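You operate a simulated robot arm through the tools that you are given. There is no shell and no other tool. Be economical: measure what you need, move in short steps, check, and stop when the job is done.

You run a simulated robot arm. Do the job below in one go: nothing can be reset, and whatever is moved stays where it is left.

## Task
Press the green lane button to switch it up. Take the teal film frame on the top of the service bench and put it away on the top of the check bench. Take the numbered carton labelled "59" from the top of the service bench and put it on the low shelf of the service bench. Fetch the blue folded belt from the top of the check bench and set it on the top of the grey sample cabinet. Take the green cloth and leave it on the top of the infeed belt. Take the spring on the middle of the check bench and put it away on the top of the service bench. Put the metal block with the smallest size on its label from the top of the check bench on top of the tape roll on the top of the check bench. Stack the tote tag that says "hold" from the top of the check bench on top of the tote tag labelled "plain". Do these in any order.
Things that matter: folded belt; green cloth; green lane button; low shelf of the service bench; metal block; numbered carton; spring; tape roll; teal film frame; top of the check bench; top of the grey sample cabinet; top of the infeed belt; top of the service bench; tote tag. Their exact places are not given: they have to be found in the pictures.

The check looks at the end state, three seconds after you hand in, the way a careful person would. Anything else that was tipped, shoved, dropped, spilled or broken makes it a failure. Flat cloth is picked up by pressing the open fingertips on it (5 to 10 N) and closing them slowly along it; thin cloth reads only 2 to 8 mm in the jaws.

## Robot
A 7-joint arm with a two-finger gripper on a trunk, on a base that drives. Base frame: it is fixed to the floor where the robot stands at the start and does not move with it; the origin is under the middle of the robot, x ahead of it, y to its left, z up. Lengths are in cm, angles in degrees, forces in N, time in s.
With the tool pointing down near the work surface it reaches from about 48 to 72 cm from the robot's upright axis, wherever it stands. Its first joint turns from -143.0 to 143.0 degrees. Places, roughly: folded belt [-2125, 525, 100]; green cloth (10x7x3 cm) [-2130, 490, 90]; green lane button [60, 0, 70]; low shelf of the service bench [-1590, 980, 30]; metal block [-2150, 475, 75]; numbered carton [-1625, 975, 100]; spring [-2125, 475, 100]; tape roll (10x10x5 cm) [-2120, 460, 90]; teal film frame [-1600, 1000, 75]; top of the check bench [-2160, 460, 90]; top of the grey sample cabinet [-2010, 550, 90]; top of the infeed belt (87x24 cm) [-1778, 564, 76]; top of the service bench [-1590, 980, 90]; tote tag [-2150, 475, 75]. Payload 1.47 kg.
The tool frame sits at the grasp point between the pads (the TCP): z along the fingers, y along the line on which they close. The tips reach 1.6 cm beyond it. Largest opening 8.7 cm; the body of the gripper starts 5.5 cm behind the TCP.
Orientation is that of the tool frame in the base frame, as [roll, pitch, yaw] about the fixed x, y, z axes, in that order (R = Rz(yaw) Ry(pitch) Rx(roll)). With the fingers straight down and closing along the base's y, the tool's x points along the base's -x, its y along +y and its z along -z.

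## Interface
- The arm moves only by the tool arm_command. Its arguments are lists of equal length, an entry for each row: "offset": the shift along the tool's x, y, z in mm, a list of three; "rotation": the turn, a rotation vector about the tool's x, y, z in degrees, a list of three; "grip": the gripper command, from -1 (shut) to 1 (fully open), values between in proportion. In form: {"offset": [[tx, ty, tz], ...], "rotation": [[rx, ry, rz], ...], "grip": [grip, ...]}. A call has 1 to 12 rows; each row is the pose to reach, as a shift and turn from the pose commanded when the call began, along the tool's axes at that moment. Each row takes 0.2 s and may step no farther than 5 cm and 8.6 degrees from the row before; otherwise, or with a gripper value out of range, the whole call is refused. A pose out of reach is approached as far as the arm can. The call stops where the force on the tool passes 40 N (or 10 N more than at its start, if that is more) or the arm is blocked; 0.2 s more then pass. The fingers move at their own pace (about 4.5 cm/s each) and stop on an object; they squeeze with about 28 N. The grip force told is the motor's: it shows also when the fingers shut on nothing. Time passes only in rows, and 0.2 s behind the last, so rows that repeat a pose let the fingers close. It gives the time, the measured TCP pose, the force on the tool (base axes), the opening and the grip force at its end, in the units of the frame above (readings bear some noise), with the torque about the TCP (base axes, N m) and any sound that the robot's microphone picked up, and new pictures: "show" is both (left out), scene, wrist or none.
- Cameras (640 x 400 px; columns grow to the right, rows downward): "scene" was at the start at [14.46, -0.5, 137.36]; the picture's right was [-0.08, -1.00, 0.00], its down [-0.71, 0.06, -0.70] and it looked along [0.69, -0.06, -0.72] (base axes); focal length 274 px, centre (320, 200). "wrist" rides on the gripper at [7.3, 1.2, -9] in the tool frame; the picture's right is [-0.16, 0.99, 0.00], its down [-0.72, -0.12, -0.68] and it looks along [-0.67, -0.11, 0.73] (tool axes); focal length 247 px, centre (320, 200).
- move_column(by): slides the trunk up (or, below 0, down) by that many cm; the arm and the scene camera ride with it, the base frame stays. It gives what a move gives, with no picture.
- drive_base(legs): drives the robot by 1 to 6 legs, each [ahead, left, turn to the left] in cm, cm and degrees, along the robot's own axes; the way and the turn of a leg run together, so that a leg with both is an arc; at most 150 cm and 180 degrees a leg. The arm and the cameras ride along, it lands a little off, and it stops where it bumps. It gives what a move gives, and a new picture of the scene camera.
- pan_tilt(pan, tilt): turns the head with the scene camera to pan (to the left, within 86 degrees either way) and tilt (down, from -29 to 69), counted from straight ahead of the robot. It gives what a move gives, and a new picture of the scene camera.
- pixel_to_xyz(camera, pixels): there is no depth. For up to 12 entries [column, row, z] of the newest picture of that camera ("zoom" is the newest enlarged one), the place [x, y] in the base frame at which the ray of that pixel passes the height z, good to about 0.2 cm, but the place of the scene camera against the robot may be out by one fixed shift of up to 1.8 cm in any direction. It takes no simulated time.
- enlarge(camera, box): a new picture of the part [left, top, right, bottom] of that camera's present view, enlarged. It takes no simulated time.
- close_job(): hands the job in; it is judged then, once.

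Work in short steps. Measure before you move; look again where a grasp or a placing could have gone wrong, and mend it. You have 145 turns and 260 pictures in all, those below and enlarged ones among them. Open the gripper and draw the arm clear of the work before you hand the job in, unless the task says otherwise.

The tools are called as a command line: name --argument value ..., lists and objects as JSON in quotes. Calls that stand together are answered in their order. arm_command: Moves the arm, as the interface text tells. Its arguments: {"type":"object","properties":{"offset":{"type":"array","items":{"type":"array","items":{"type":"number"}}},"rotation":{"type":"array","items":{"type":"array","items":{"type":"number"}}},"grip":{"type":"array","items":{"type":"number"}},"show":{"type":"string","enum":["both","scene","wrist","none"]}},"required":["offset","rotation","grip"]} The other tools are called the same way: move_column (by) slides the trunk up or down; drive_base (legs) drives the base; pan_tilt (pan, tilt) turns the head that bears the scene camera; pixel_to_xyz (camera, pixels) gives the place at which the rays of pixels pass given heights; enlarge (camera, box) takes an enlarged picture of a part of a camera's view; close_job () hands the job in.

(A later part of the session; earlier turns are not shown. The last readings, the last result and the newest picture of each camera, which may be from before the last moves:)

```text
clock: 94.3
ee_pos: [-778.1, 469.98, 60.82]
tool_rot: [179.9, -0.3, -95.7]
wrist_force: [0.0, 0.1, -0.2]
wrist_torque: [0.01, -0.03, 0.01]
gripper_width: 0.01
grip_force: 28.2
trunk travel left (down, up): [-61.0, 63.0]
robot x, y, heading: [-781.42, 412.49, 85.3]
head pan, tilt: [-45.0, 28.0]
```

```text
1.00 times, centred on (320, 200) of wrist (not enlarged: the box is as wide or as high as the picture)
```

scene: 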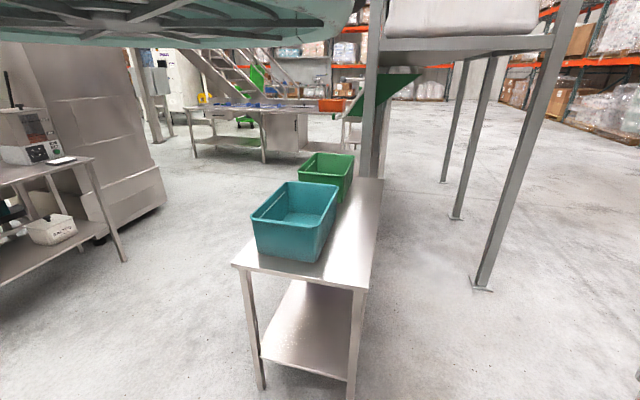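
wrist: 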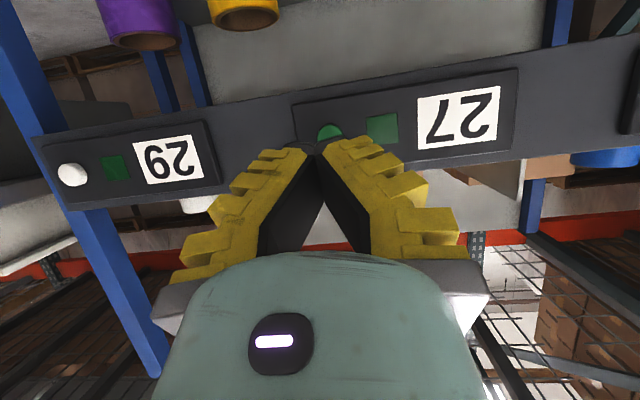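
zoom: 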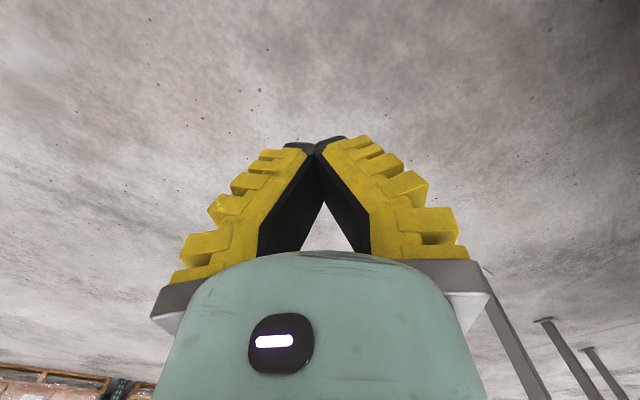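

Head movement past the arm gets jammed, so I keep to left pans. Ahead is clear by the wrist camera; tower legs are on the left. I drive around the right of the tower.

drive_base --legs '[[100, -40, 0], [145, 0, 0], [105, 100, 0]]'

pan_tilt --pan 65 --tilt 25

```text
clock: 113.5
ee_pos: [-806.71, 825.48, 60.87]
tool_rot: [179.9, -0.2, -97.2]
wrist_force: [0.2, 0.3, -0.4]
wrist_torque: [0.0, 0.0, 0.02]
gripper_width: 0.0
grip_force: 28.3
trunk travel left (down, up): [-61.0, 63.0]
robot x, y, heading: [-811.2, 768.22, 83.9]
head pan, tilt: [-45.0, 28.0]
```

scene: 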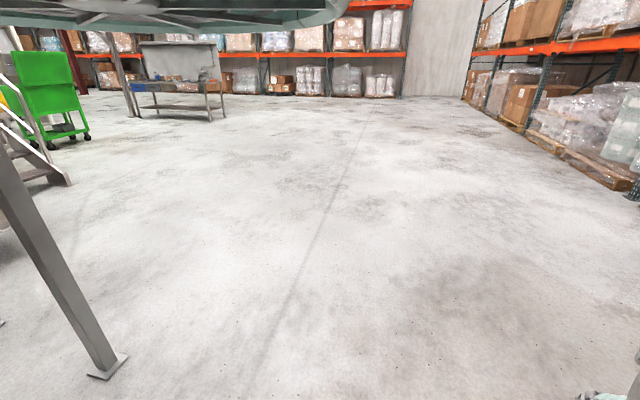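

```text
clock: 115.4
ee_pos: [-806.67, 825.43, 60.81]
tool_rot: [179.9, -0.3, -97.2]
wrist_force: [1.1, -0.8, 0.5]
wrist_torque: [0.0, 0.02, -0.03]
gripper_width: 0.0
grip_force: 27.8
trunk travel left (down, up): [-61.0, 63.0]
robot x, y, heading: [-811.49, 768.16, 83.9]
head pan, tilt: [65.0, 25.0]
```

scene: 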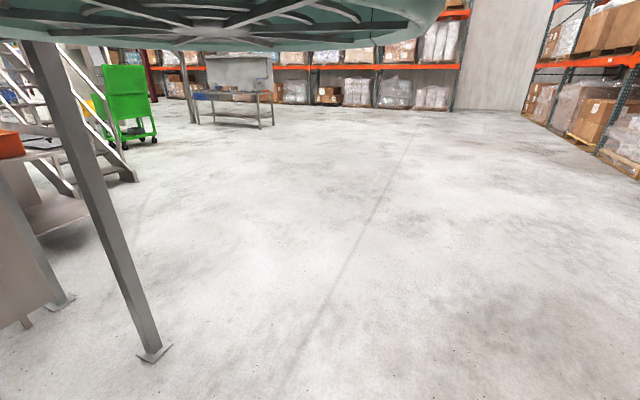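

Open floor, and the bench with a back panel at (235,95) matches the service bench bearing. I drive three legs toward it.

drive_base --legs '[[37, 145, 0], [37, 145, 0], [20, 145, 0]]'

enlarge --camera "scene" --box '[80, 40, 480, 290]'

```text
clock: 136.8
ee_pos: [-1230.7, 967.61, 60.85]
tool_rot: [179.9, -0.2, -96.9]
wrist_force: [0.5, -0.3, -0.2]
wrist_torque: [-0.01, -0.02, -0.03]
gripper_width: 0.0
grip_force: 27.8
trunk travel left (down, up): [-61.0, 63.0]
robot x, y, heading: [-1235.01, 910.38, 84.0]
head pan, tilt: [65.0, 25.0]
```

scene: 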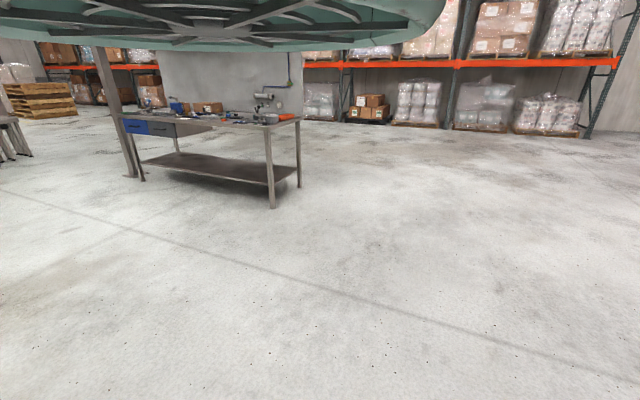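

```text
1.60 times, centred on (280, 165) of scene
```

zoom: 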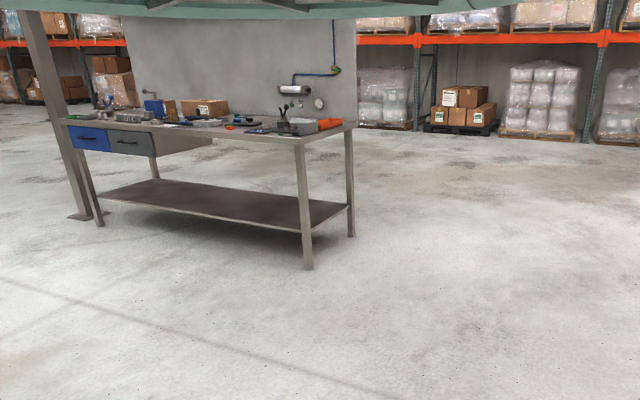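

I measure the bench's feet.

pixel_to_xyz --camera "scene" --pixels '[[142, 180, 0], [273, 207, 0], [299, 187, 0], [132, 177, 0], [267, 128, 80], [126, 114, 80]]'

```text
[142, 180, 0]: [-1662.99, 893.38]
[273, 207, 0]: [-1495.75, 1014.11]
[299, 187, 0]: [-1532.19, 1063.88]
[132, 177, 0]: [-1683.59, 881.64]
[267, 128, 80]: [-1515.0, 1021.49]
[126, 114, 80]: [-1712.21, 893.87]
```

Bench front runs along (0.81,0.585), to be faced at heading 126°. I drive to about 110 cm in front of it and look.

drive_base --legs '[[-37, 137, 0], [-37, 137, 0]]'

pan_tilt --pan 48 --tilt 35

```text
clock: 150.5
ee_pos: [-1510.91, 927.32, 60.88]
tool_rot: [179.9, -0.2, -97.0]
wrist_force: [0.5, -0.7, -0.1]
wrist_torque: [0.0, 0.01, -0.02]
gripper_width: 0.0
grip_force: 28.4
trunk travel left (down, up): [-61.0, 63.0]
robot x, y, heading: [-1515.74, 870.08, 84.2]
head pan, tilt: [65.0, 25.0]
```

scene: 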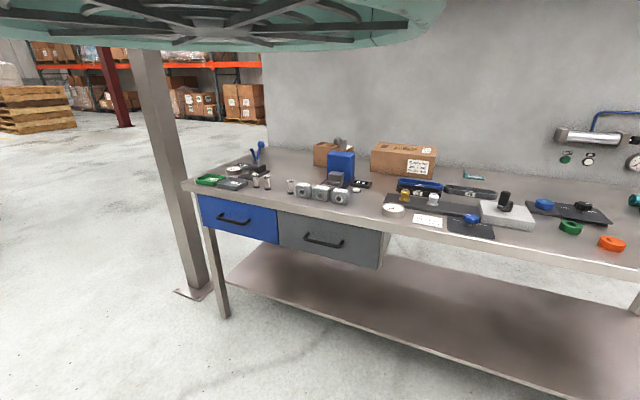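

```text
clock: 151.3
ee_pos: [-1510.99, 927.4, 60.87]
tool_rot: [179.9, -0.1, -97.0]
wrist_force: [-0.5, 0.4, -0.1]
wrist_torque: [-0.01, 0.02, 0.02]
gripper_width: 0.02
grip_force: 27.8
trunk travel left (down, up): [-61.0, 63.0]
robot x, y, heading: [-1515.54, 870.12, 84.0]
head pan, tilt: [48.0, 35.0]
```

scene: 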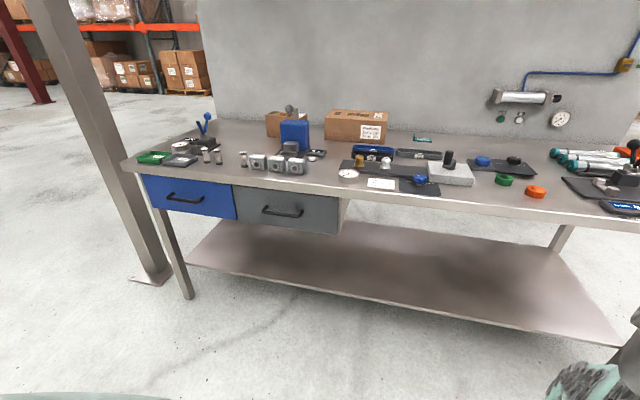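

The service bench carries many small things. I enlarge to find the teal film frame and carton "59".

enlarge --camera "scene" --box '[120, 90, 340, 220]'

enlarge --camera "scene" --box '[320, 90, 540, 220]'

enlarge --camera "scene" --box '[480, 100, 640, 230]'

```text
2.91 times, centred on (230, 155) of scene
```

zoom: 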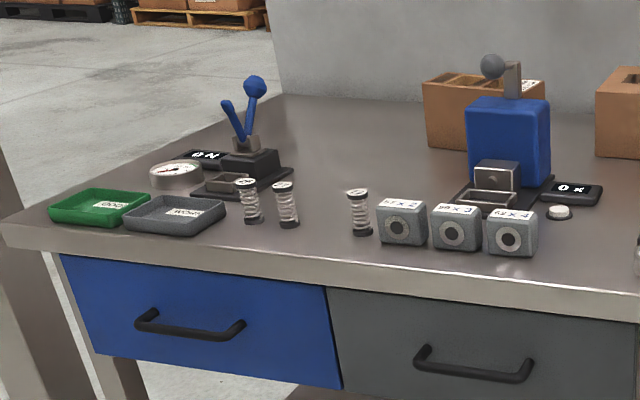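

```text
2.91 times, centred on (430, 155) of scene
```

zoom: 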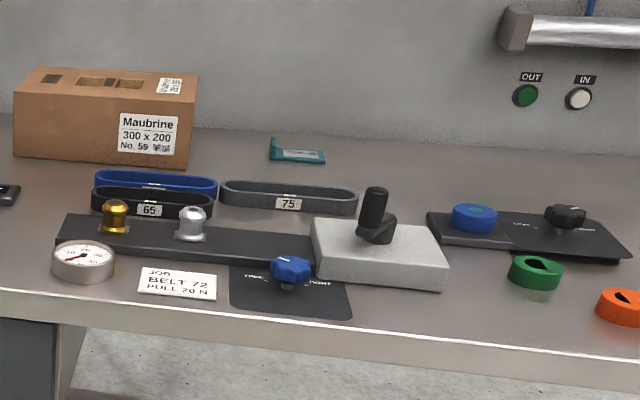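

```text
3.08 times, centred on (560, 165) of scene
```

zoom: 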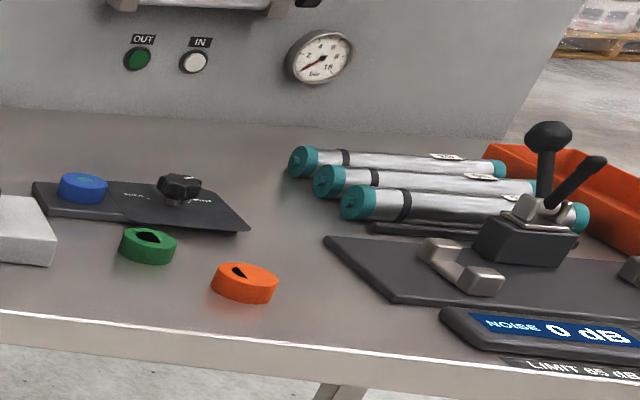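

Carton "No. 59" is at (355,125), teal frame at (422,138). I measure carton corners and frame at candidate heights, plus the front leg.

pixel_to_xyz --camera "scene" --pixels '[[190, 298, 0], [152, 205, 70], [152, 205, 80], [132, 172, 80], [132, 172, 90], [325, 144, 80], [385, 147, 80], [325, 144, 90], [385, 147, 90], [422, 143, 80], [422, 143, 90], [640, 228, 85]]'

```text
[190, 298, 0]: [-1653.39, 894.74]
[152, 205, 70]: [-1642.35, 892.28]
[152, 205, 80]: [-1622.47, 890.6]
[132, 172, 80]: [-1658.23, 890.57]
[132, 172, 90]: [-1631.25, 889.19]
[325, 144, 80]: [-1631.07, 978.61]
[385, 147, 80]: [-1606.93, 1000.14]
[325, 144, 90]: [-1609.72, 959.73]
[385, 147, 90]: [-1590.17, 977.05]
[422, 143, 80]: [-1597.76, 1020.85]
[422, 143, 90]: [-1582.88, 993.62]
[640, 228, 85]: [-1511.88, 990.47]
```

I raise the column 45 cm so the arm clears the bench and the head looks down more steeply.

move_column --by 45

pan_tilt --pan 48 --tilt 45

```text
refused: 45 is not a number from -40 to 40
```

```text
clock: 152.0
ee_pos: [-1511.03, 927.32, 60.81]
tool_rot: [179.9, -0.2, -97.0]
wrist_force: [-0.2, 1.1, -0.1]
wrist_torque: [-0.01, -0.04, 0.02]
gripper_width: 0.0
grip_force: 28.9
trunk travel left (down, up): [-61.0, 63.0]
robot x, y, heading: [-1515.65, 870.22, 84.1]
head pan, tilt: [48.0, 45.0]
```

scene: 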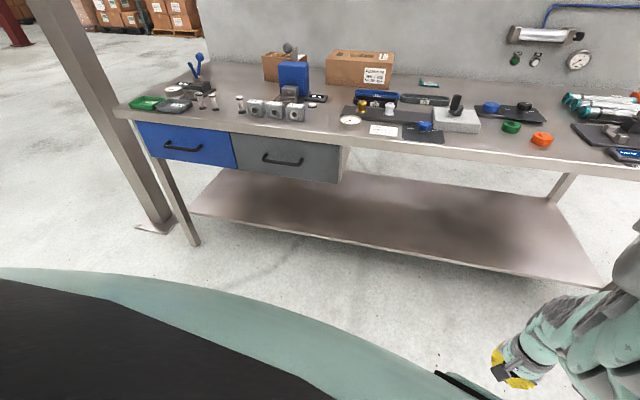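

Limit is 40 per call; I raise 40.

move_column --by 40

pan_tilt --pan 50 --tilt 48

enlarge --camera "scene" --box '[260, 40, 480, 180]'

```text
clock: 155.9
ee_pos: [-1510.88, 927.36, 100.79]
tool_rot: [-180.0, -0.2, -96.9]
wrist_force: [0.3, -0.3, 0.2]
wrist_torque: [-0.02, 0.02, 0.04]
gripper_width: 0.0
grip_force: 27.9
trunk travel left (down, up): [-101.0, 23.0]
robot x, y, heading: [-1515.39, 869.98, 83.9]
head pan, tilt: [48.0, 45.0]
```

```text
clock: 156.5
ee_pos: [-1511.06, 927.22, 100.86]
tool_rot: [179.8, -0.2, -97.0]
wrist_force: [0.1, 0.4, 0.1]
wrist_torque: [0.01, 0.01, 0.0]
gripper_width: 0.0
grip_force: 28.3
trunk travel left (down, up): [-101.0, 23.0]
robot x, y, heading: [-1515.71, 870.19, 84.0]
head pan, tilt: [50.0, 48.0]
```

scene: 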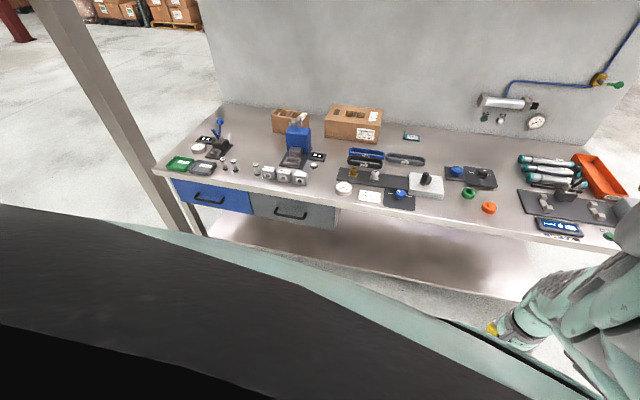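

```text
2.86 times, centred on (370, 110) of scene
```

zoom: 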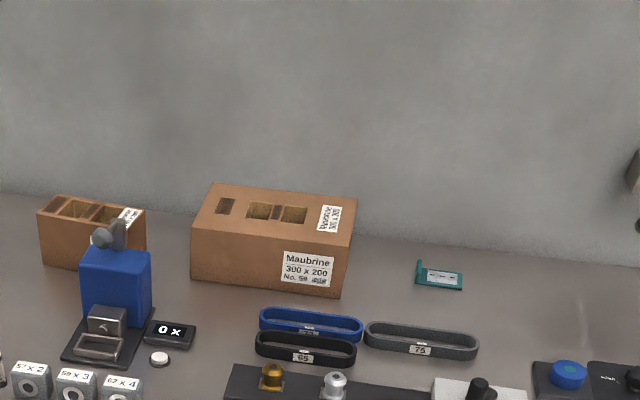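

pixel_to_xyz --camera "scene" --pixels '[[377, 143.9, 80], [377, 143.9, 85], [377, 143.9, 90], [325.5, 138, 85], [333, 105, 100], [382.5, 109.5, 100], [411, 139, 85], [159, 176, 85], [559, 237, 85], [325, 128, 95]]'

```text
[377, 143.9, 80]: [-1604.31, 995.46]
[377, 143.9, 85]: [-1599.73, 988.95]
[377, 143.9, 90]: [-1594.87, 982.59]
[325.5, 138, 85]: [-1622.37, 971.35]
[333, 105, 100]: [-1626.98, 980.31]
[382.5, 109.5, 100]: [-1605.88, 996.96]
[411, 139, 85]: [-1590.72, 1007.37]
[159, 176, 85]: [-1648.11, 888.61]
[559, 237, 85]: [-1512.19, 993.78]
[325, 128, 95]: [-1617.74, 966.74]
```

Stereo gives bench top z≈84, edge direction (0.79,0.61), carton front 50 cm in from the edge. I raise the column further and drive to face the carton squarely, then look with the wrist camera.

move_column --by 20

drive_base --legs '[[0, 0, 43.7], [34, 7, 0]]'

enlarge --camera "wrist" --box '[0, 0, 640, 400]'

```text
clock: 158.7
ee_pos: [-1510.94, 927.34, 120.8]
tool_rot: [180.0, -0.2, -97.0]
wrist_force: [0.3, 0.1, -0.3]
wrist_torque: [0.05, 0.0, -0.04]
gripper_width: 0.02
grip_force: 28.0
trunk travel left (down, up): [-121.0, 3.0]
robot x, y, heading: [-1515.84, 870.16, 84.2]
head pan, tilt: [50.0, 48.0]
```

```text
clock: 162.9
ee_pos: [-1577.95, 937.86, 120.71]
tool_rot: [179.8, -0.2, -53.5]
wrist_force: [-0.9, 0.3, 0.1]
wrist_torque: [0.01, -0.01, 0.0]
gripper_width: 0.01
grip_force: 28.6
trunk travel left (down, up): [-121.0, 3.0]
robot x, y, heading: [-1541.96, 892.95, 127.2]
head pan, tilt: [50.0, 48.0]
```

scene: 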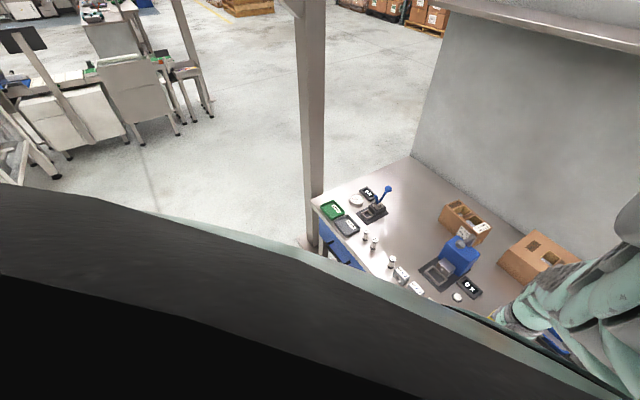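

```text
1.00 times, centred on (320, 200) of wrist (not enlarged: the box is as wide or as high as the picture)
```

zoom: 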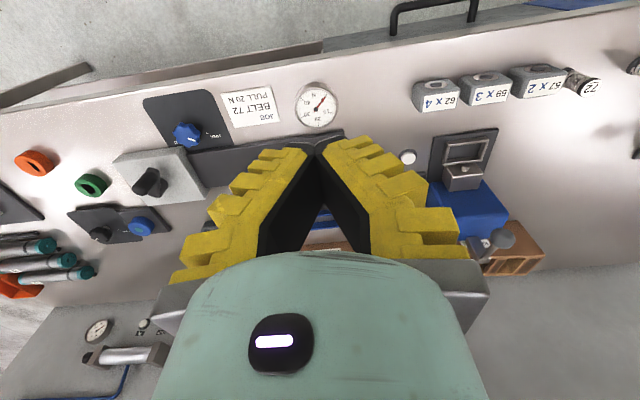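

Facing the bench at 61 cm from its edge. I advance the base 20 cm and see how it goes.

drive_base --legs '[[20, 0, 0]]'

pan_tilt --pan 40 --tilt 62

```text
clock: 164.5
ee_pos: [-1590.33, 953.78, 120.86]
tool_rot: [180.0, -0.2, -53.4]
wrist_force: [-0.8, -0.5, 0.2]
wrist_torque: [0.01, -0.01, 0.0]
gripper_width: 0.0
grip_force: 27.7
trunk travel left (down, up): [-121.0, 3.0]
robot x, y, heading: [-1554.36, 908.9, 127.1]
head pan, tilt: [50.0, 48.0]
```

scene: 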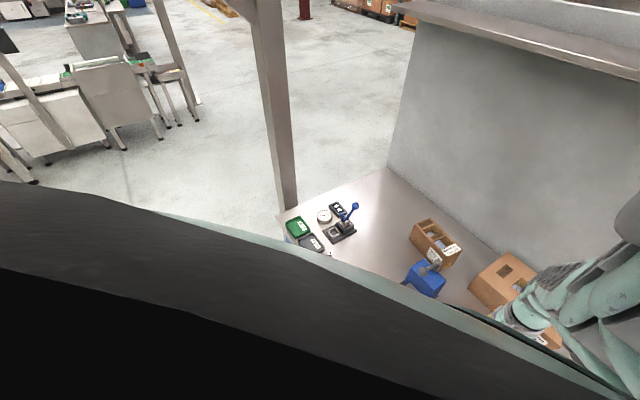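

```text
clock: 165.3
ee_pos: [-1590.29, 953.88, 120.73]
tool_rot: [179.9, -0.2, -53.5]
wrist_force: [-0.1, 0.5, 0.0]
wrist_torque: [-0.03, -0.03, -0.02]
gripper_width: 0.0
grip_force: 28.1
trunk travel left (down, up): [-121.0, 3.0]
robot x, y, heading: [-1554.26, 909.47, 127.2]
head pan, tilt: [40.0, 62.0]
```

scene: 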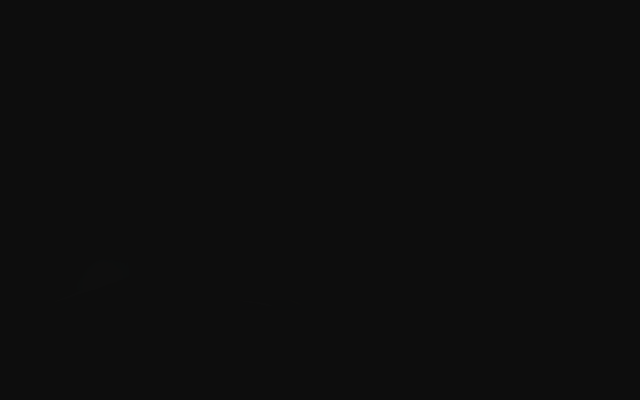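

Tilting that far only shows the robot's own body. I go back to tilt 45 and advance 12 cm more.

drive_base --legs '[[12, 0, 0]]'

pan_tilt --pan 50 --tilt 48

```text
clock: 166.5
ee_pos: [-1597.64, 963.03, 120.78]
tool_rot: [179.7, -0.2, -53.3]
wrist_force: [0.1, 0.6, 0.0]
wrist_torque: [-0.01, 0.01, 0.01]
gripper_width: 0.01
grip_force: 28.2
trunk travel left (down, up): [-121.0, 3.0]
robot x, y, heading: [-1561.14, 918.51, 127.7]
head pan, tilt: [40.0, 62.0]
```

scene: 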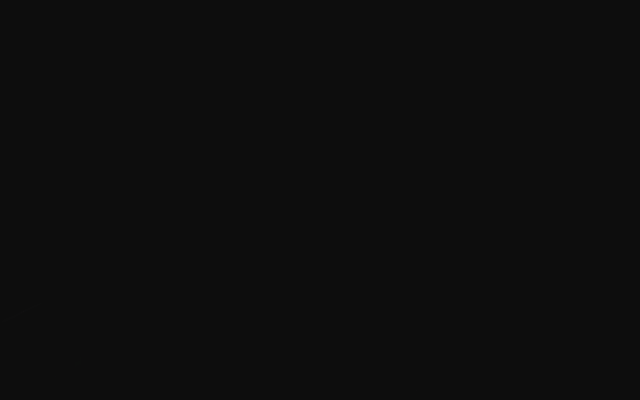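

```text
clock: 167.3
ee_pos: [-1597.67, 963.14, 120.75]
tool_rot: [179.9, -0.2, -53.4]
wrist_force: [0.4, 0.4, 0.5]
wrist_torque: [0.0, -0.01, 0.04]
gripper_width: 0.0
grip_force: 27.9
trunk travel left (down, up): [-121.0, 3.0]
robot x, y, heading: [-1561.29, 918.72, 127.4]
head pan, tilt: [50.0, 48.0]
```

scene: 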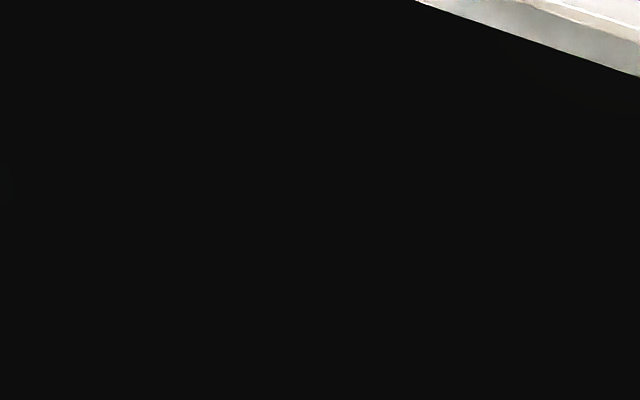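

No bump at ~29 cm from the edge. I look with the wrist camera at the carton.

enlarge --camera "wrist" --box '[0, 0, 640, 400]'

pan_tilt --pan 50 --tilt 40

```text
1.00 times, centred on (320, 200) of wrist (not enlarged: the box is as wide or as high as the picture)
```

zoom: 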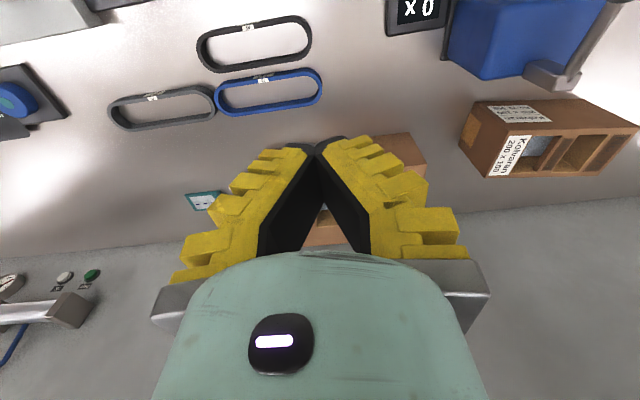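

```text
clock: 168.0
ee_pos: [-1597.64, 963.19, 120.74]
tool_rot: [179.9, -0.2, -53.3]
wrist_force: [0.5, 0.0, 0.2]
wrist_torque: [0.0, 0.01, 0.06]
gripper_width: 0.0
grip_force: 27.8
trunk travel left (down, up): [-121.0, 3.0]
robot x, y, heading: [-1561.15, 918.69, 127.4]
head pan, tilt: [50.0, 40.0]
```

scene: 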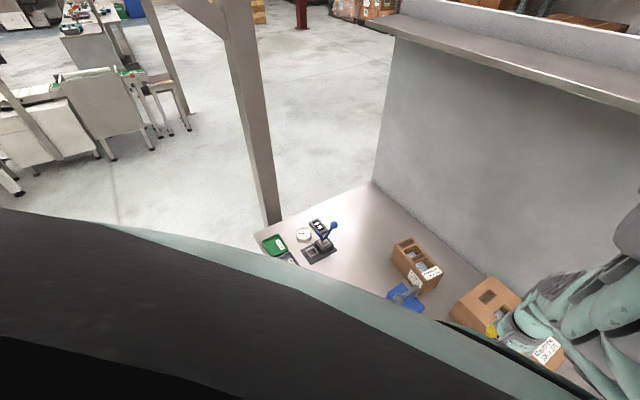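

The carton hides behind the gripper. I shift the arm 16 cm to the left to see it beside the fingers.

arm_command --offset '[[0, 40, 0], [0, 80, 0], [0, 120, 0], [0, 160, 0]]' --rotation '[[0, 0, 0], [0, 0, 0], [0, 0, 0], [0, 0, 0]]' --grip '[1, 1, 1, 1]' --show "wrist"

```text
clock: 169.0
ee_pos: [-1607.71, 953.24, 123.5]
tool_rot: [180.0, -0.1, -53.4]
wrist_force: [0.3, 2.1, 0.8]
wrist_torque: [-0.09, -0.04, 0.03]
gripper_width: 8.72
grip_force: 0.0
out of reach, approached as far as the arm can: row 1, 2, 3, 4
trunk travel left (down, up): [-121.0, 3.0]
robot x, y, heading: [-1561.44, 918.87, 127.6]
head pan, tilt: [50.0, 40.0]
```

wrist: 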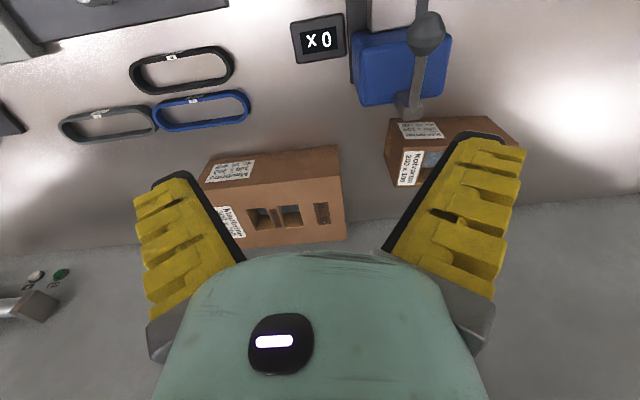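

Now the carton top shows two square hand holes at (258,218) and (290,216) with a divider between. I measure them at candidate heights.

pixel_to_xyz --camera "wrist" --pixels '[[258, 218, 95], [290, 216, 95], [258, 218, 100], [290, 216, 100], [343, 182, 95], [343, 182, 100], [222, 185, 95], [346, 241, 95], [208, 158, 84.2], [333, 147, 84.2]]'

enlarge --camera "wrist" --box '[190, 130, 370, 260]'

pixel_to_xyz --camera "scene" --pixels '[[487, 276, 95], [487, 276, 100], [487, 276, 105], [522, 297, 95], [522, 297, 100], [449, 313, 95], [449, 313, 100]]'

```text
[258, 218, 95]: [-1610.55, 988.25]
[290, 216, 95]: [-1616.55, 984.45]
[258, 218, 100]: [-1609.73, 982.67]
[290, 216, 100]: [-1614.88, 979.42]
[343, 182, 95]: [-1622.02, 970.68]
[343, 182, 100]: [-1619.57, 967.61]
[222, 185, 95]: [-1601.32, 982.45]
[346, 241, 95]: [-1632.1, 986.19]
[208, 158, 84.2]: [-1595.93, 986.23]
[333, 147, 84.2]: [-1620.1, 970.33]
```

```text
3.08 times, centred on (280, 195) of wrist
```

zoom: 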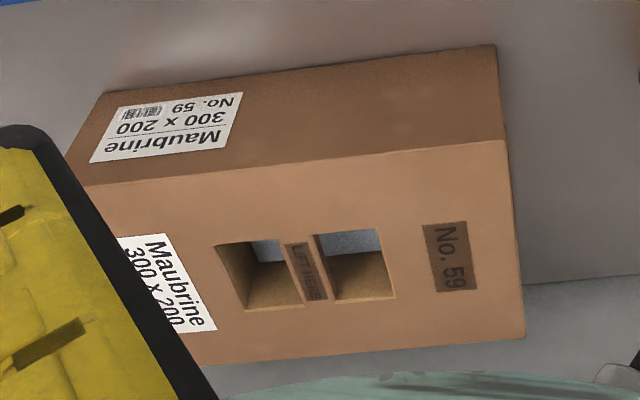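

```text
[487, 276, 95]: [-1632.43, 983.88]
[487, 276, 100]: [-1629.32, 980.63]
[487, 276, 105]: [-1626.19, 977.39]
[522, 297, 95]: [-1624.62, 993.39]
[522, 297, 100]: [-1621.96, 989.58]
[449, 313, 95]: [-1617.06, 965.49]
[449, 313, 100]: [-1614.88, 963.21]
```

The carton (29×18.5×12 cm) has a "LIFT HERE" strap centred at about (-1613.3, 985.3), top z≈96. I return to its lateral line while tilting the tool 40° forward to gain reach.

arm_command --offset '[[-10, -38, -10], [-25, -76, -20], [-45, -114, -20], [-65, -152, -20], [-90, -152, -20]]' --rotation '[[0, -8, 0], [0, -16, 0], [0, -24, 0], [0, -32, 0], [0, -40, 0]]' --grip '[0.3, 0.3, 0.3, 0.3, 0.3]' --show "wrist"

```text
clock: 170.2
ee_pos: [-1600.96, 969.39, 125.4]
tool_rot: [179.9, 39.9, -53.3]
wrist_force: [0.5, -0.8, -1.2]
wrist_torque: [0.02, 0.02, 0.02]
gripper_width: 6.14
grip_force: 3.1
trunk travel left (down, up): [-121.0, 3.0]
robot x, y, heading: [-1561.19, 918.64, 127.7]
head pan, tilt: [50.0, 40.0]
```

wrist: 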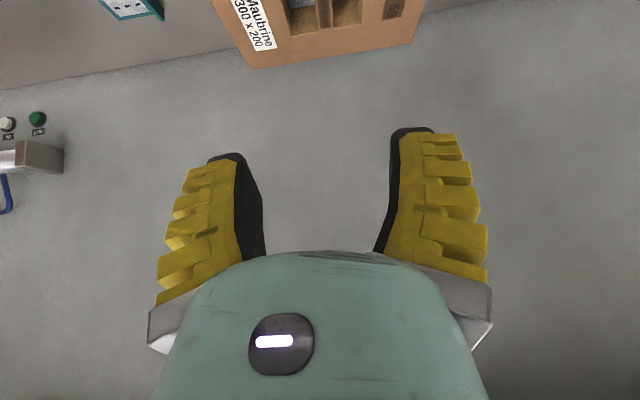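

Now I lower the column 20 cm to bring the tool toward carton height.

move_column --by -20

enlarge --camera "wrist" --box '[0, 0, 640, 400]'

```text
clock: 172.3
ee_pos: [-1600.91, 969.42, 105.41]
tool_rot: [179.8, 39.8, -53.5]
wrist_force: [-0.5, -0.3, 0.7]
wrist_torque: [0.01, 0.02, -0.02]
gripper_width: 6.16
grip_force: 3.3
trunk travel left (down, up): [-101.0, 23.0]
robot x, y, heading: [-1561.27, 918.78, 127.5]
head pan, tilt: [50.0, 40.0]
```

```text
1.00 times, centred on (320, 200) of wrist (not enlarged: the box is as wide or as high as the picture)
```

zoom: 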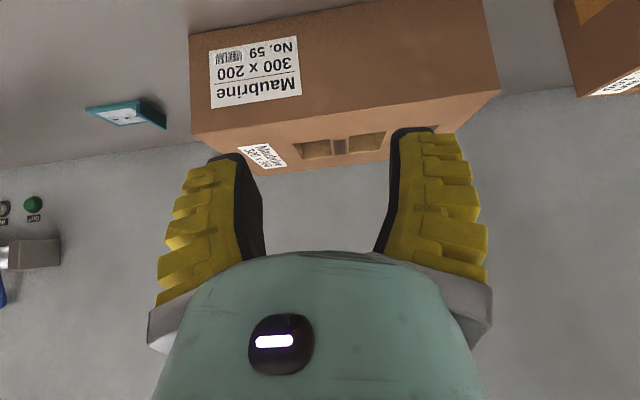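

I refine strap and corner heights from this second viewpoint.

pixel_to_xyz --camera "wrist" --pixels '[[339, 146, 94], [339, 146, 96], [339, 146, 98], [500, 91, 94], [500, 91, 96], [500, 91, 98], [191, 134, 96], [125, 115, 84], [125, 115, 86], [190, 36, 84]]'

```text
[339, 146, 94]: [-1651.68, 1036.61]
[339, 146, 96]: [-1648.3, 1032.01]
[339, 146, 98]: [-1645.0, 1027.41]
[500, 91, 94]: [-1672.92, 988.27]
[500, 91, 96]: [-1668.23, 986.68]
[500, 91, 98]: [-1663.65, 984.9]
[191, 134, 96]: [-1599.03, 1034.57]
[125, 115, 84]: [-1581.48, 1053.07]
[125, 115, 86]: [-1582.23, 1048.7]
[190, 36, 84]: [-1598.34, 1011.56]
```

The "wrist" ray refers to the older picture; I repeat with the zoom picture.

pixel_to_xyz --camera "zoom" --pixels '[[339, 146, 94], [339, 146, 96], [339, 146, 98], [500, 91, 94], [500, 91, 96], [500, 91, 98], [191, 134, 96], [125, 115, 84], [125, 115, 86], [190, 36, 84]]'

```text
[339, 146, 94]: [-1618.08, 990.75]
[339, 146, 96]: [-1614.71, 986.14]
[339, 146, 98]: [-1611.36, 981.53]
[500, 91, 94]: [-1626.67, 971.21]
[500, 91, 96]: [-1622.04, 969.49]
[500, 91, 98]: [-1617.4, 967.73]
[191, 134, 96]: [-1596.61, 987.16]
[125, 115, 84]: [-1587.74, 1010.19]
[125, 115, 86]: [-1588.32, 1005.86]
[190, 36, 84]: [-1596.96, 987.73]
```

Strap refined to (-1614, 985.6, 96.2). I move forward to a pre-grasp above it, reducing tilt to 32° so the camera clears the carton.

arm_command --offset '[[-26, 2, 36], [-52, 3, 72], [-78, 4, 108], [-103, 5, 143]]' --rotation '[[0, 2, 0], [0, 4, 0], [0, 6, 0], [0, 8, 0]]' --grip '[0.3, 0.3, 0.3, 0.3]' --show "wrist"

```text
clock: 173.3
ee_pos: [-1607.95, 971.46, 106.08]
tool_rot: [179.6, 31.6, -53.6]
wrist_force: [0.8, 0.6, 0.4]
wrist_torque: [-0.07, 0.06, 0.05]
gripper_width: 6.16
grip_force: 3.1
out of reach, approached as far as the arm can: row 2, 3, 4
trunk travel left (down, up): [-101.0, 23.0]
robot x, y, heading: [-1561.35, 918.27, 127.6]
head pan, tilt: [50.0, 40.0]
```

wrist: 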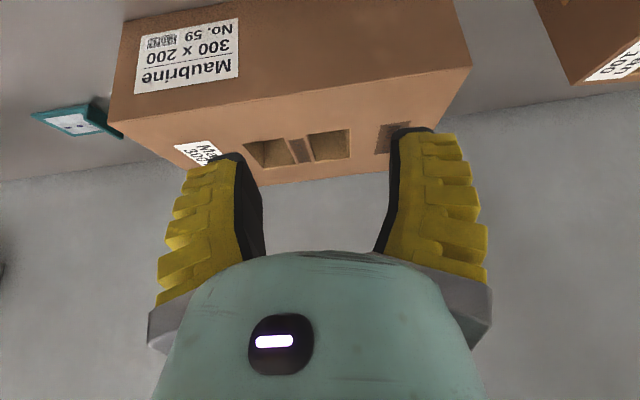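

Out of reach at this posture. I raise the arm relative to the trunk by 25 cm and lower the column by the same, so that the stretch is nearer shoulder height.

arm_command --offset '[[-22, 0, -35], [-44, 0, -71], [-66, 0, -106], [-88, 0, -142], [-110, 0, -178], [-131, 0, -213]]' --rotation '[[0, 0, 0], [0, 0, 0], [0, 0, 0], [0, 0, 0], [0, 0, 0], [0, 0, 0]]' --grip '[0.3, 0.3, 0.3, 0.3, 0.3, 0.3]' --show "none"

move_column --by -25

```text
clock: 174.8
ee_pos: [-1607.7, 971.86, 130.81]
tool_rot: [179.9, 31.9, -53.5]
wrist_force: [-1.0, 0.2, -1.0]
wrist_torque: [0.01, 0.02, 0.0]
gripper_width: 6.12
grip_force: 3.3
trunk travel left (down, up): [-101.0, 23.0]
robot x, y, heading: [-1561.29, 918.67, 127.5]
head pan, tilt: [50.0, 40.0]
```

```text
clock: 177.3
ee_pos: [-1607.91, 971.85, 105.77]
tool_rot: [179.9, 31.7, -53.4]
wrist_force: [0.1, -0.1, -0.3]
wrist_torque: [0.0, -0.03, -0.03]
gripper_width: 6.11
grip_force: 3.4
trunk travel left (down, up): [-76.0, 48.0]
robot x, y, heading: [-1561.12, 918.54, 127.6]
head pan, tilt: [50.0, 40.0]
```

Now toward the pre-grasp: 11 cm ahead, 3.3 cm right, 4.6 cm down.

arm_command --offset '[[-23, -11, 32], [-46, -22, 65], [-70, -33, 97]]' --rotation '[[0, 0, 0], [0, 0, 0], [0, 0, 0]]' --grip '[0.3, 0.3, 0.3]' --show "wrist"

```text
clock: 178.1
ee_pos: [-1611.69, 982.82, 100.89]
tool_rot: [179.9, 31.6, -53.5]
wrist_force: [-0.1, -0.7, -1.1]
wrist_torque: [0.08, 0.07, 0.04]
gripper_width: 6.12
grip_force: 3.4
trunk travel left (down, up): [-76.0, 48.0]
robot x, y, heading: [-1561.29, 918.85, 127.6]
head pan, tilt: [50.0, 40.0]
```

wrist: 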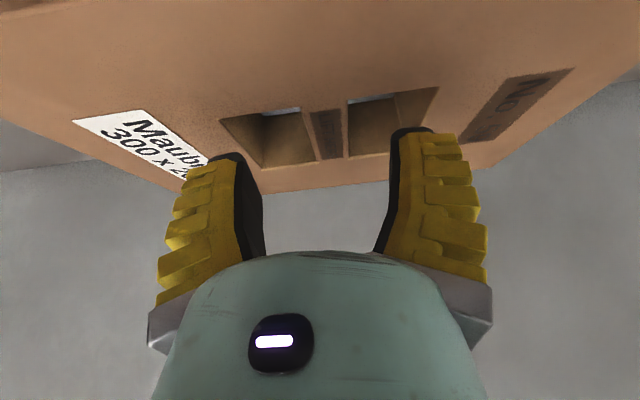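

Within reach. I check the strap's position again from here.

pixel_to_xyz --camera "wrist" --pixels '[[326, 135, 96.2], [313, 112, 96.2], [338, 108, 96.2], [319, 160, 96.2], [347, 157, 96.2], [222, 120, 96.2], [437, 87, 96.2]]'

```text
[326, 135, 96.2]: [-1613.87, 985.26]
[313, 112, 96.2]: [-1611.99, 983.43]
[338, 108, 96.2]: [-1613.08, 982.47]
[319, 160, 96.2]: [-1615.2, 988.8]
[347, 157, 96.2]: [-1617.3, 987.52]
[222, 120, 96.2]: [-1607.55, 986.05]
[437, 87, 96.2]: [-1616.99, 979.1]
```

Strap centre (-1614.4, 985.6), direction matches. I go straight in along the tool axis 69 mm.

arm_command --offset '[[-1, 3, 25], [-2, 5, 45], [-3, 5, 60], [-3, 5, 69]]' --rotation '[[0, 0, 0], [0, 0, 0], [0, 0, 0], [0, 0, 0]]' --grip '[0.3, 0.3, 0.3, 0.3]' --show "wrist"

```text
clock: 179.1
ee_pos: [-1613.11, 982.84, 98.61]
tool_rot: [179.9, 31.9, -53.4]
wrist_force: [-0.1, -0.7, 0.0]
wrist_torque: [0.0, -0.02, -0.01]
gripper_width: 6.12
grip_force: 3.3
out of reach, approached as far as the arm can: row 2, 3, 4
trunk travel left (down, up): [-76.0, 48.0]
robot x, y, heading: [-1561.73, 918.49, 127.6]
head pan, tilt: [50.0, 40.0]
```

wrist: 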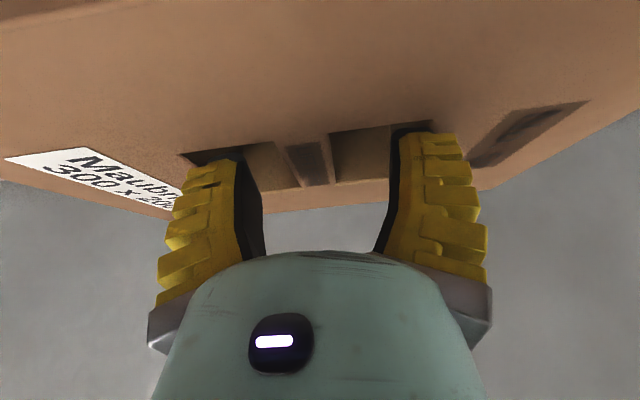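

Still a few cm short. I lift back along the tool axis, raise 18 cm relative to the trunk, and lower the column 18 cm.

arm_command --offset '[[0, 0, -35], [-20, 0, -65], [-42, 0, -95], [-65, 0, -125], [-94, 0, -153]]' --rotation '[[0, 0, 0], [0, 0, 0], [0, 0, 0], [0, 0, 0], [0, 0, 0]]' --grip '[0.3, 0.3, 0.3, 0.3, 0.3]' --show "none"

move_column --by -13

enlarge --camera "wrist" --box '[0, 0, 640, 400]'

```text
clock: 179.5
ee_pos: [-1612.41, 981.76, 98.27]
tool_rot: [179.6, 29.3, -53.5]
wrist_force: [-2.4, -2.6, 10.6]
wrist_torque: [-0.41, 0.31, -0.05]
gripper_width: 4.85
grip_force: 8.9
trunk travel left (down, up): [-76.0, 48.0]
robot x, y, heading: [-1561.54, 918.47, 127.8]
head pan, tilt: [50.0, 40.0]
stopped in row 1: the force on the tool passed its limit at 49 N (the readings are from after the stop); the commanded pose is now the measured one
```

```text
clock: 179.9
ee_pos: [-1612.49, 982.43, 98.0]
tool_rot: [179.7, 30.6, -53.8]
wrist_force: [1.8, 0.3, 12.9]
wrist_torque: [-0.45, 0.37, 0.08]
gripper_width: 5.52
grip_force: 1.2
trunk travel left (down, up): [-74.8, 49.2]
robot x, y, heading: [-1561.29, 918.63, 127.4]
head pan, tilt: [50.0, 40.0]
stopped: the force on the tool passed its limit at 57 N (the readings are from after the stop); the commanded pose is now the measured one
```

```text
1.00 times, centred on (320, 200) of wrist (not enlarged: the box is as wide or as high as the picture)
```

zoom: 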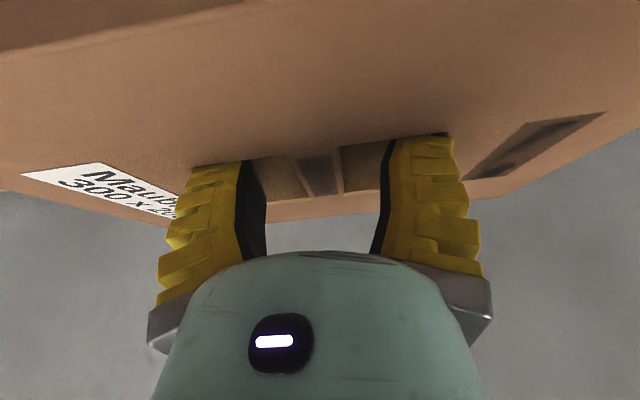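

Contact: the tips rest on the carton top near the holes. I lift straight with the column 6 cm and look.

move_column --by 6

enlarge --camera "wrist" --box '[0, 0, 640, 400]'

```text
clock: 180.9
ee_pos: [-1612.15, 981.98, 103.39]
tool_rot: [179.8, 29.9, -53.8]
wrist_force: [0.1, 0.0, -0.5]
wrist_torque: [0.0, -0.04, -0.02]
gripper_width: 6.16
grip_force: 3.1
trunk travel left (down, up): [-80.8, 43.2]
robot x, y, heading: [-1561.61, 918.42, 127.3]
head pan, tilt: [50.0, 40.0]
```

```text
1.00 times, centred on (320, 200) of wrist (not enlarged: the box is as wide or as high as the picture)
```

zoom: 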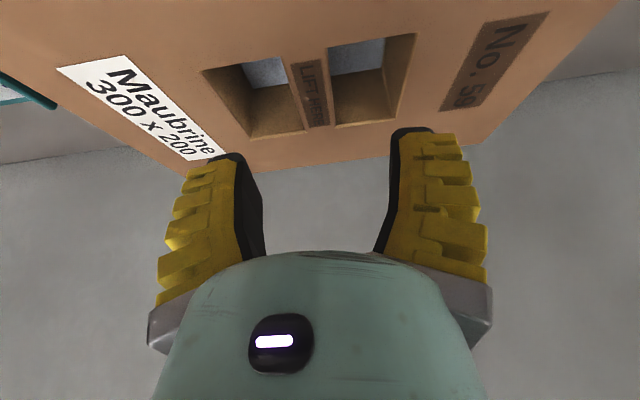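

Carton unharmed. I re-measure the strap.

pixel_to_xyz --camera "zoom" --pixels '[[311, 95, 96.2], [311, 95, 97], [203, 70, 96.2], [251, 138, 96.2], [291, 64, 96.2], [328, 49, 96.2], [308, 130, 96.2], [334, 127, 96.2], [415, 35, 96.2], [392, 120, 96.2]]'

```text
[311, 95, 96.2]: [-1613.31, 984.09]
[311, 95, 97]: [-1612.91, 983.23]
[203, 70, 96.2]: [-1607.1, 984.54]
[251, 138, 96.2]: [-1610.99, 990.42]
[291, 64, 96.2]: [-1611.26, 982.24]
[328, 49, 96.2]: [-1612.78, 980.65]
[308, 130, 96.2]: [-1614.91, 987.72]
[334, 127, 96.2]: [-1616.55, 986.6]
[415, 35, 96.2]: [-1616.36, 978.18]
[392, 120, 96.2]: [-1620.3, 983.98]
```

I raise the arm 17 cm relative to the trunk, then lower the column by 15, to gain reach.

arm_command --offset '[[-21, 0, -37], [-42, 0, -74], [-64, 0, -111], [-85, 0, -147]]' --rotation '[[0, 0, 0], [0, 0, 0], [0, 0, 0], [0, 0, 0]]' --grip '[0.3, 0.3, 0.3, 0.3]' --show "none"

move_column --by -15

enlarge --camera "wrist" --box '[0, 0, 640, 400]'

```text
clock: 181.9
ee_pos: [-1612.26, 982.28, 120.77]
tool_rot: [179.7, 30.0, -53.6]
wrist_force: [0.6, 0.2, -0.5]
wrist_torque: [0.02, 0.02, 0.01]
gripper_width: 6.16
grip_force: 3.1
trunk travel left (down, up): [-80.8, 43.2]
robot x, y, heading: [-1561.65, 918.59, 127.7]
head pan, tilt: [50.0, 40.0]
```

```text
clock: 183.7
ee_pos: [-1612.17, 982.23, 105.7]
tool_rot: [179.8, 30.0, -53.7]
wrist_force: [-0.5, -1.4, 0.2]
wrist_torque: [0.01, 0.0, -0.01]
gripper_width: 6.13
grip_force: 3.3
trunk travel left (down, up): [-65.8, 58.2]
robot x, y, heading: [-1561.39, 918.56, 127.6]
head pan, tilt: [50.0, 40.0]
```

```text
1.00 times, centred on (320, 200) of wrist (not enlarged: the box is as wide or as high as the picture)
```

zoom: 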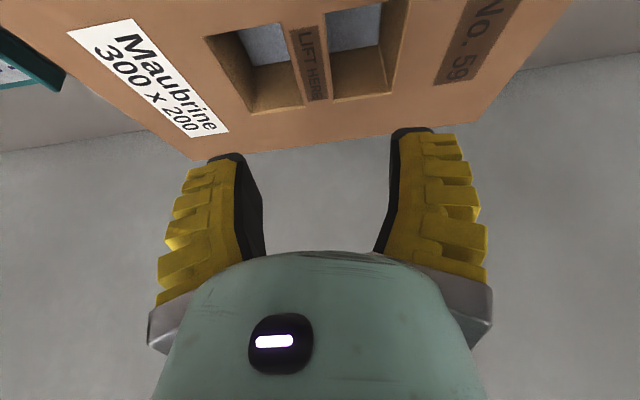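

I descend to above the strap and then in along the tool axis.

arm_command --offset '[[14, 0, 27], [27, 0, 53], [27, 0, 78], [27, 0, 92]]' --rotation '[[0, 0, 0], [0, 0, 0], [0, 0, 0], [0, 0, 0]]' --grip '[0.3, 0.3, 0.3, 0.3]' --show "wrist"

```text
clock: 184.7
ee_pos: [-1614.15, 984.31, 97.97]
tool_rot: [179.8, 32.1, -53.7]
wrist_force: [4.4, -4.2, 21.7]
wrist_torque: [-0.31, -0.14, 0.0]
gripper_width: 5.52
grip_force: 3.4
trunk travel left (down, up): [-65.8, 58.2]
robot x, y, heading: [-1561.3, 918.65, 127.7]
head pan, tilt: [50.0, 40.0]
stopped in row 4: the force on the tool passed its limit at 48 N (the readings are from after the stop); the commanded pose is now the measured one
```

wrist: 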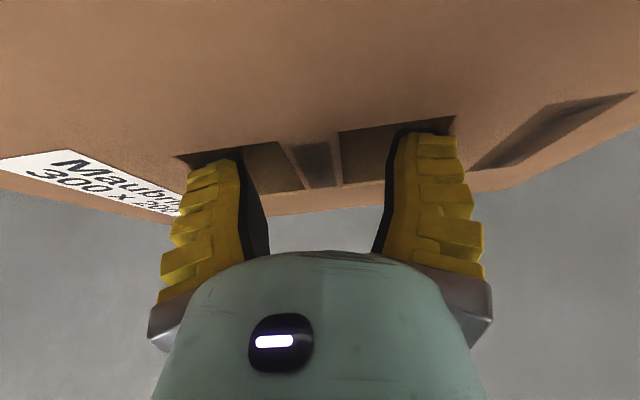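

The fingers were squeezed inward, so their outer sides hit the hole edges. I back out, narrow the opening to ~4 cm, and look.

arm_command --offset '[[0, 0, -20], [0, 0, -40], [0, 0, -40], [0, 0, -40]]' --rotation '[[0, 0, 0], [0, 0, 0], [0, 0, 0], [0, 0, 0]]' --grip '[0.3, -0.1, -0.1, -0.1]' --show "wrist"

```text
clock: 185.7
ee_pos: [-1612.7, 982.35, 100.49]
tool_rot: [179.8, 31.3, -53.7]
wrist_force: [-0.6, -0.1, 0.5]
wrist_torque: [-0.01, -0.03, 0.0]
gripper_width: 4.46
grip_force: 4.0
trunk travel left (down, up): [-65.8, 58.2]
robot x, y, heading: [-1561.55, 918.69, 127.7]
head pan, tilt: [50.0, 40.0]
```

wrist: 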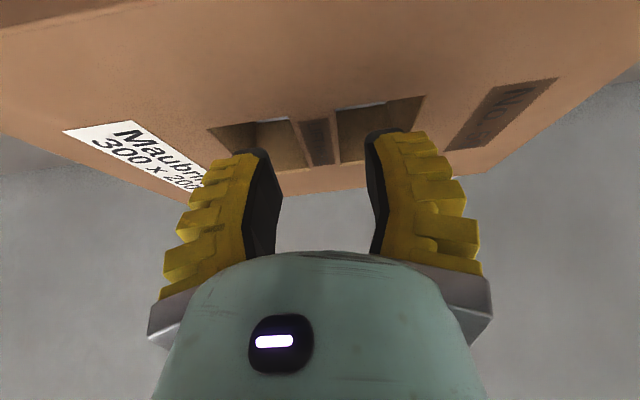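

pixel_to_xyz --camera "wrist" --pixels '[[301, 121, 96.2], [332, 115, 96.2], [311, 166, 96.2], [340, 163, 96.2], [208, 128, 96.2], [426, 95, 96.2]]'

```text
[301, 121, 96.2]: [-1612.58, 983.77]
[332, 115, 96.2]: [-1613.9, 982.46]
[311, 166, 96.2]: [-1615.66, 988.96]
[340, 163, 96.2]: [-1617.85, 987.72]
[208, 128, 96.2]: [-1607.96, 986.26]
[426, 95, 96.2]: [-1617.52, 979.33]
```

arm_command --offset '[[-4, -1, 15], [-5, -1, 30], [-5, -1, 43], [-4, -1, 54], [-4, -1, 63]]' --rotation '[[0, 0, 0], [0, 0, 0], [0, 0, 0], [0, 0, 0], [0, 0, 0]]' --grip '[-0.1, -0.1, -0.1, -0.1, -0.1]' --show "wrist"

```text
clock: 186.9
ee_pos: [-1614.4, 985.18, 95.73]
tool_rot: [179.7, 31.3, -53.7]
wrist_force: [0.2, -0.4, 0.3]
wrist_torque: [-0.02, 0.0, -0.03]
gripper_width: 4.48
grip_force: 4.7
out of reach, approached as far as the arm can: row 5
trunk travel left (down, up): [-65.8, 58.2]
robot x, y, heading: [-1561.01, 918.32, 127.6]
head pan, tilt: [50.0, 40.0]
```

wrist: 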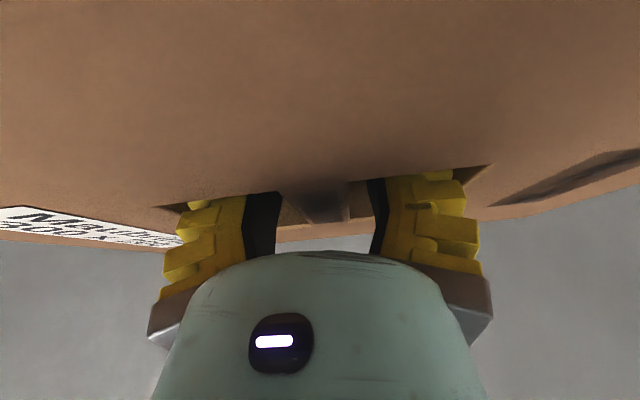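

The fingers are in the holes, straddling the strap, with no force. I close the grip.

arm_command --offset '[[0, 0, 0], [0, 0, 0], [0, 0, 0], [0, 0, 0]]' --rotation '[[0, 0, 0], [0, 0, 0], [0, 0, 0], [0, 0, 0]]' --grip '[-0.5, -1, -1, -1]' --show "wrist"

```text
clock: 187.9
ee_pos: [-1614.25, 984.89, 95.79]
tool_rot: [179.7, 31.2, -53.7]
wrist_force: [2.9, -2.2, 3.7]
wrist_torque: [-0.19, -0.11, -0.05]
gripper_width: 2.1
grip_force: 28.5
trunk travel left (down, up): [-65.8, 58.2]
robot x, y, heading: [-1561.16, 918.58, 127.4]
head pan, tilt: [50.0, 40.0]
```

wrist: 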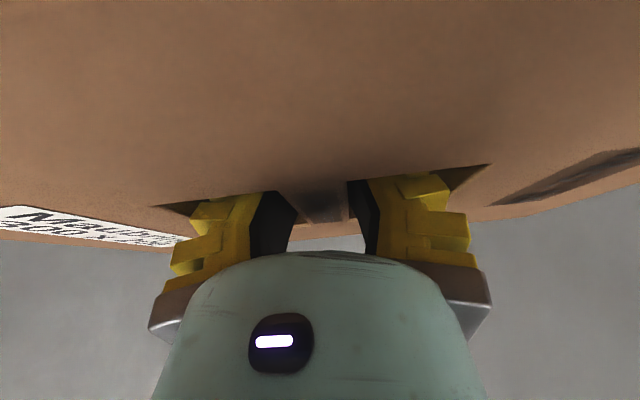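

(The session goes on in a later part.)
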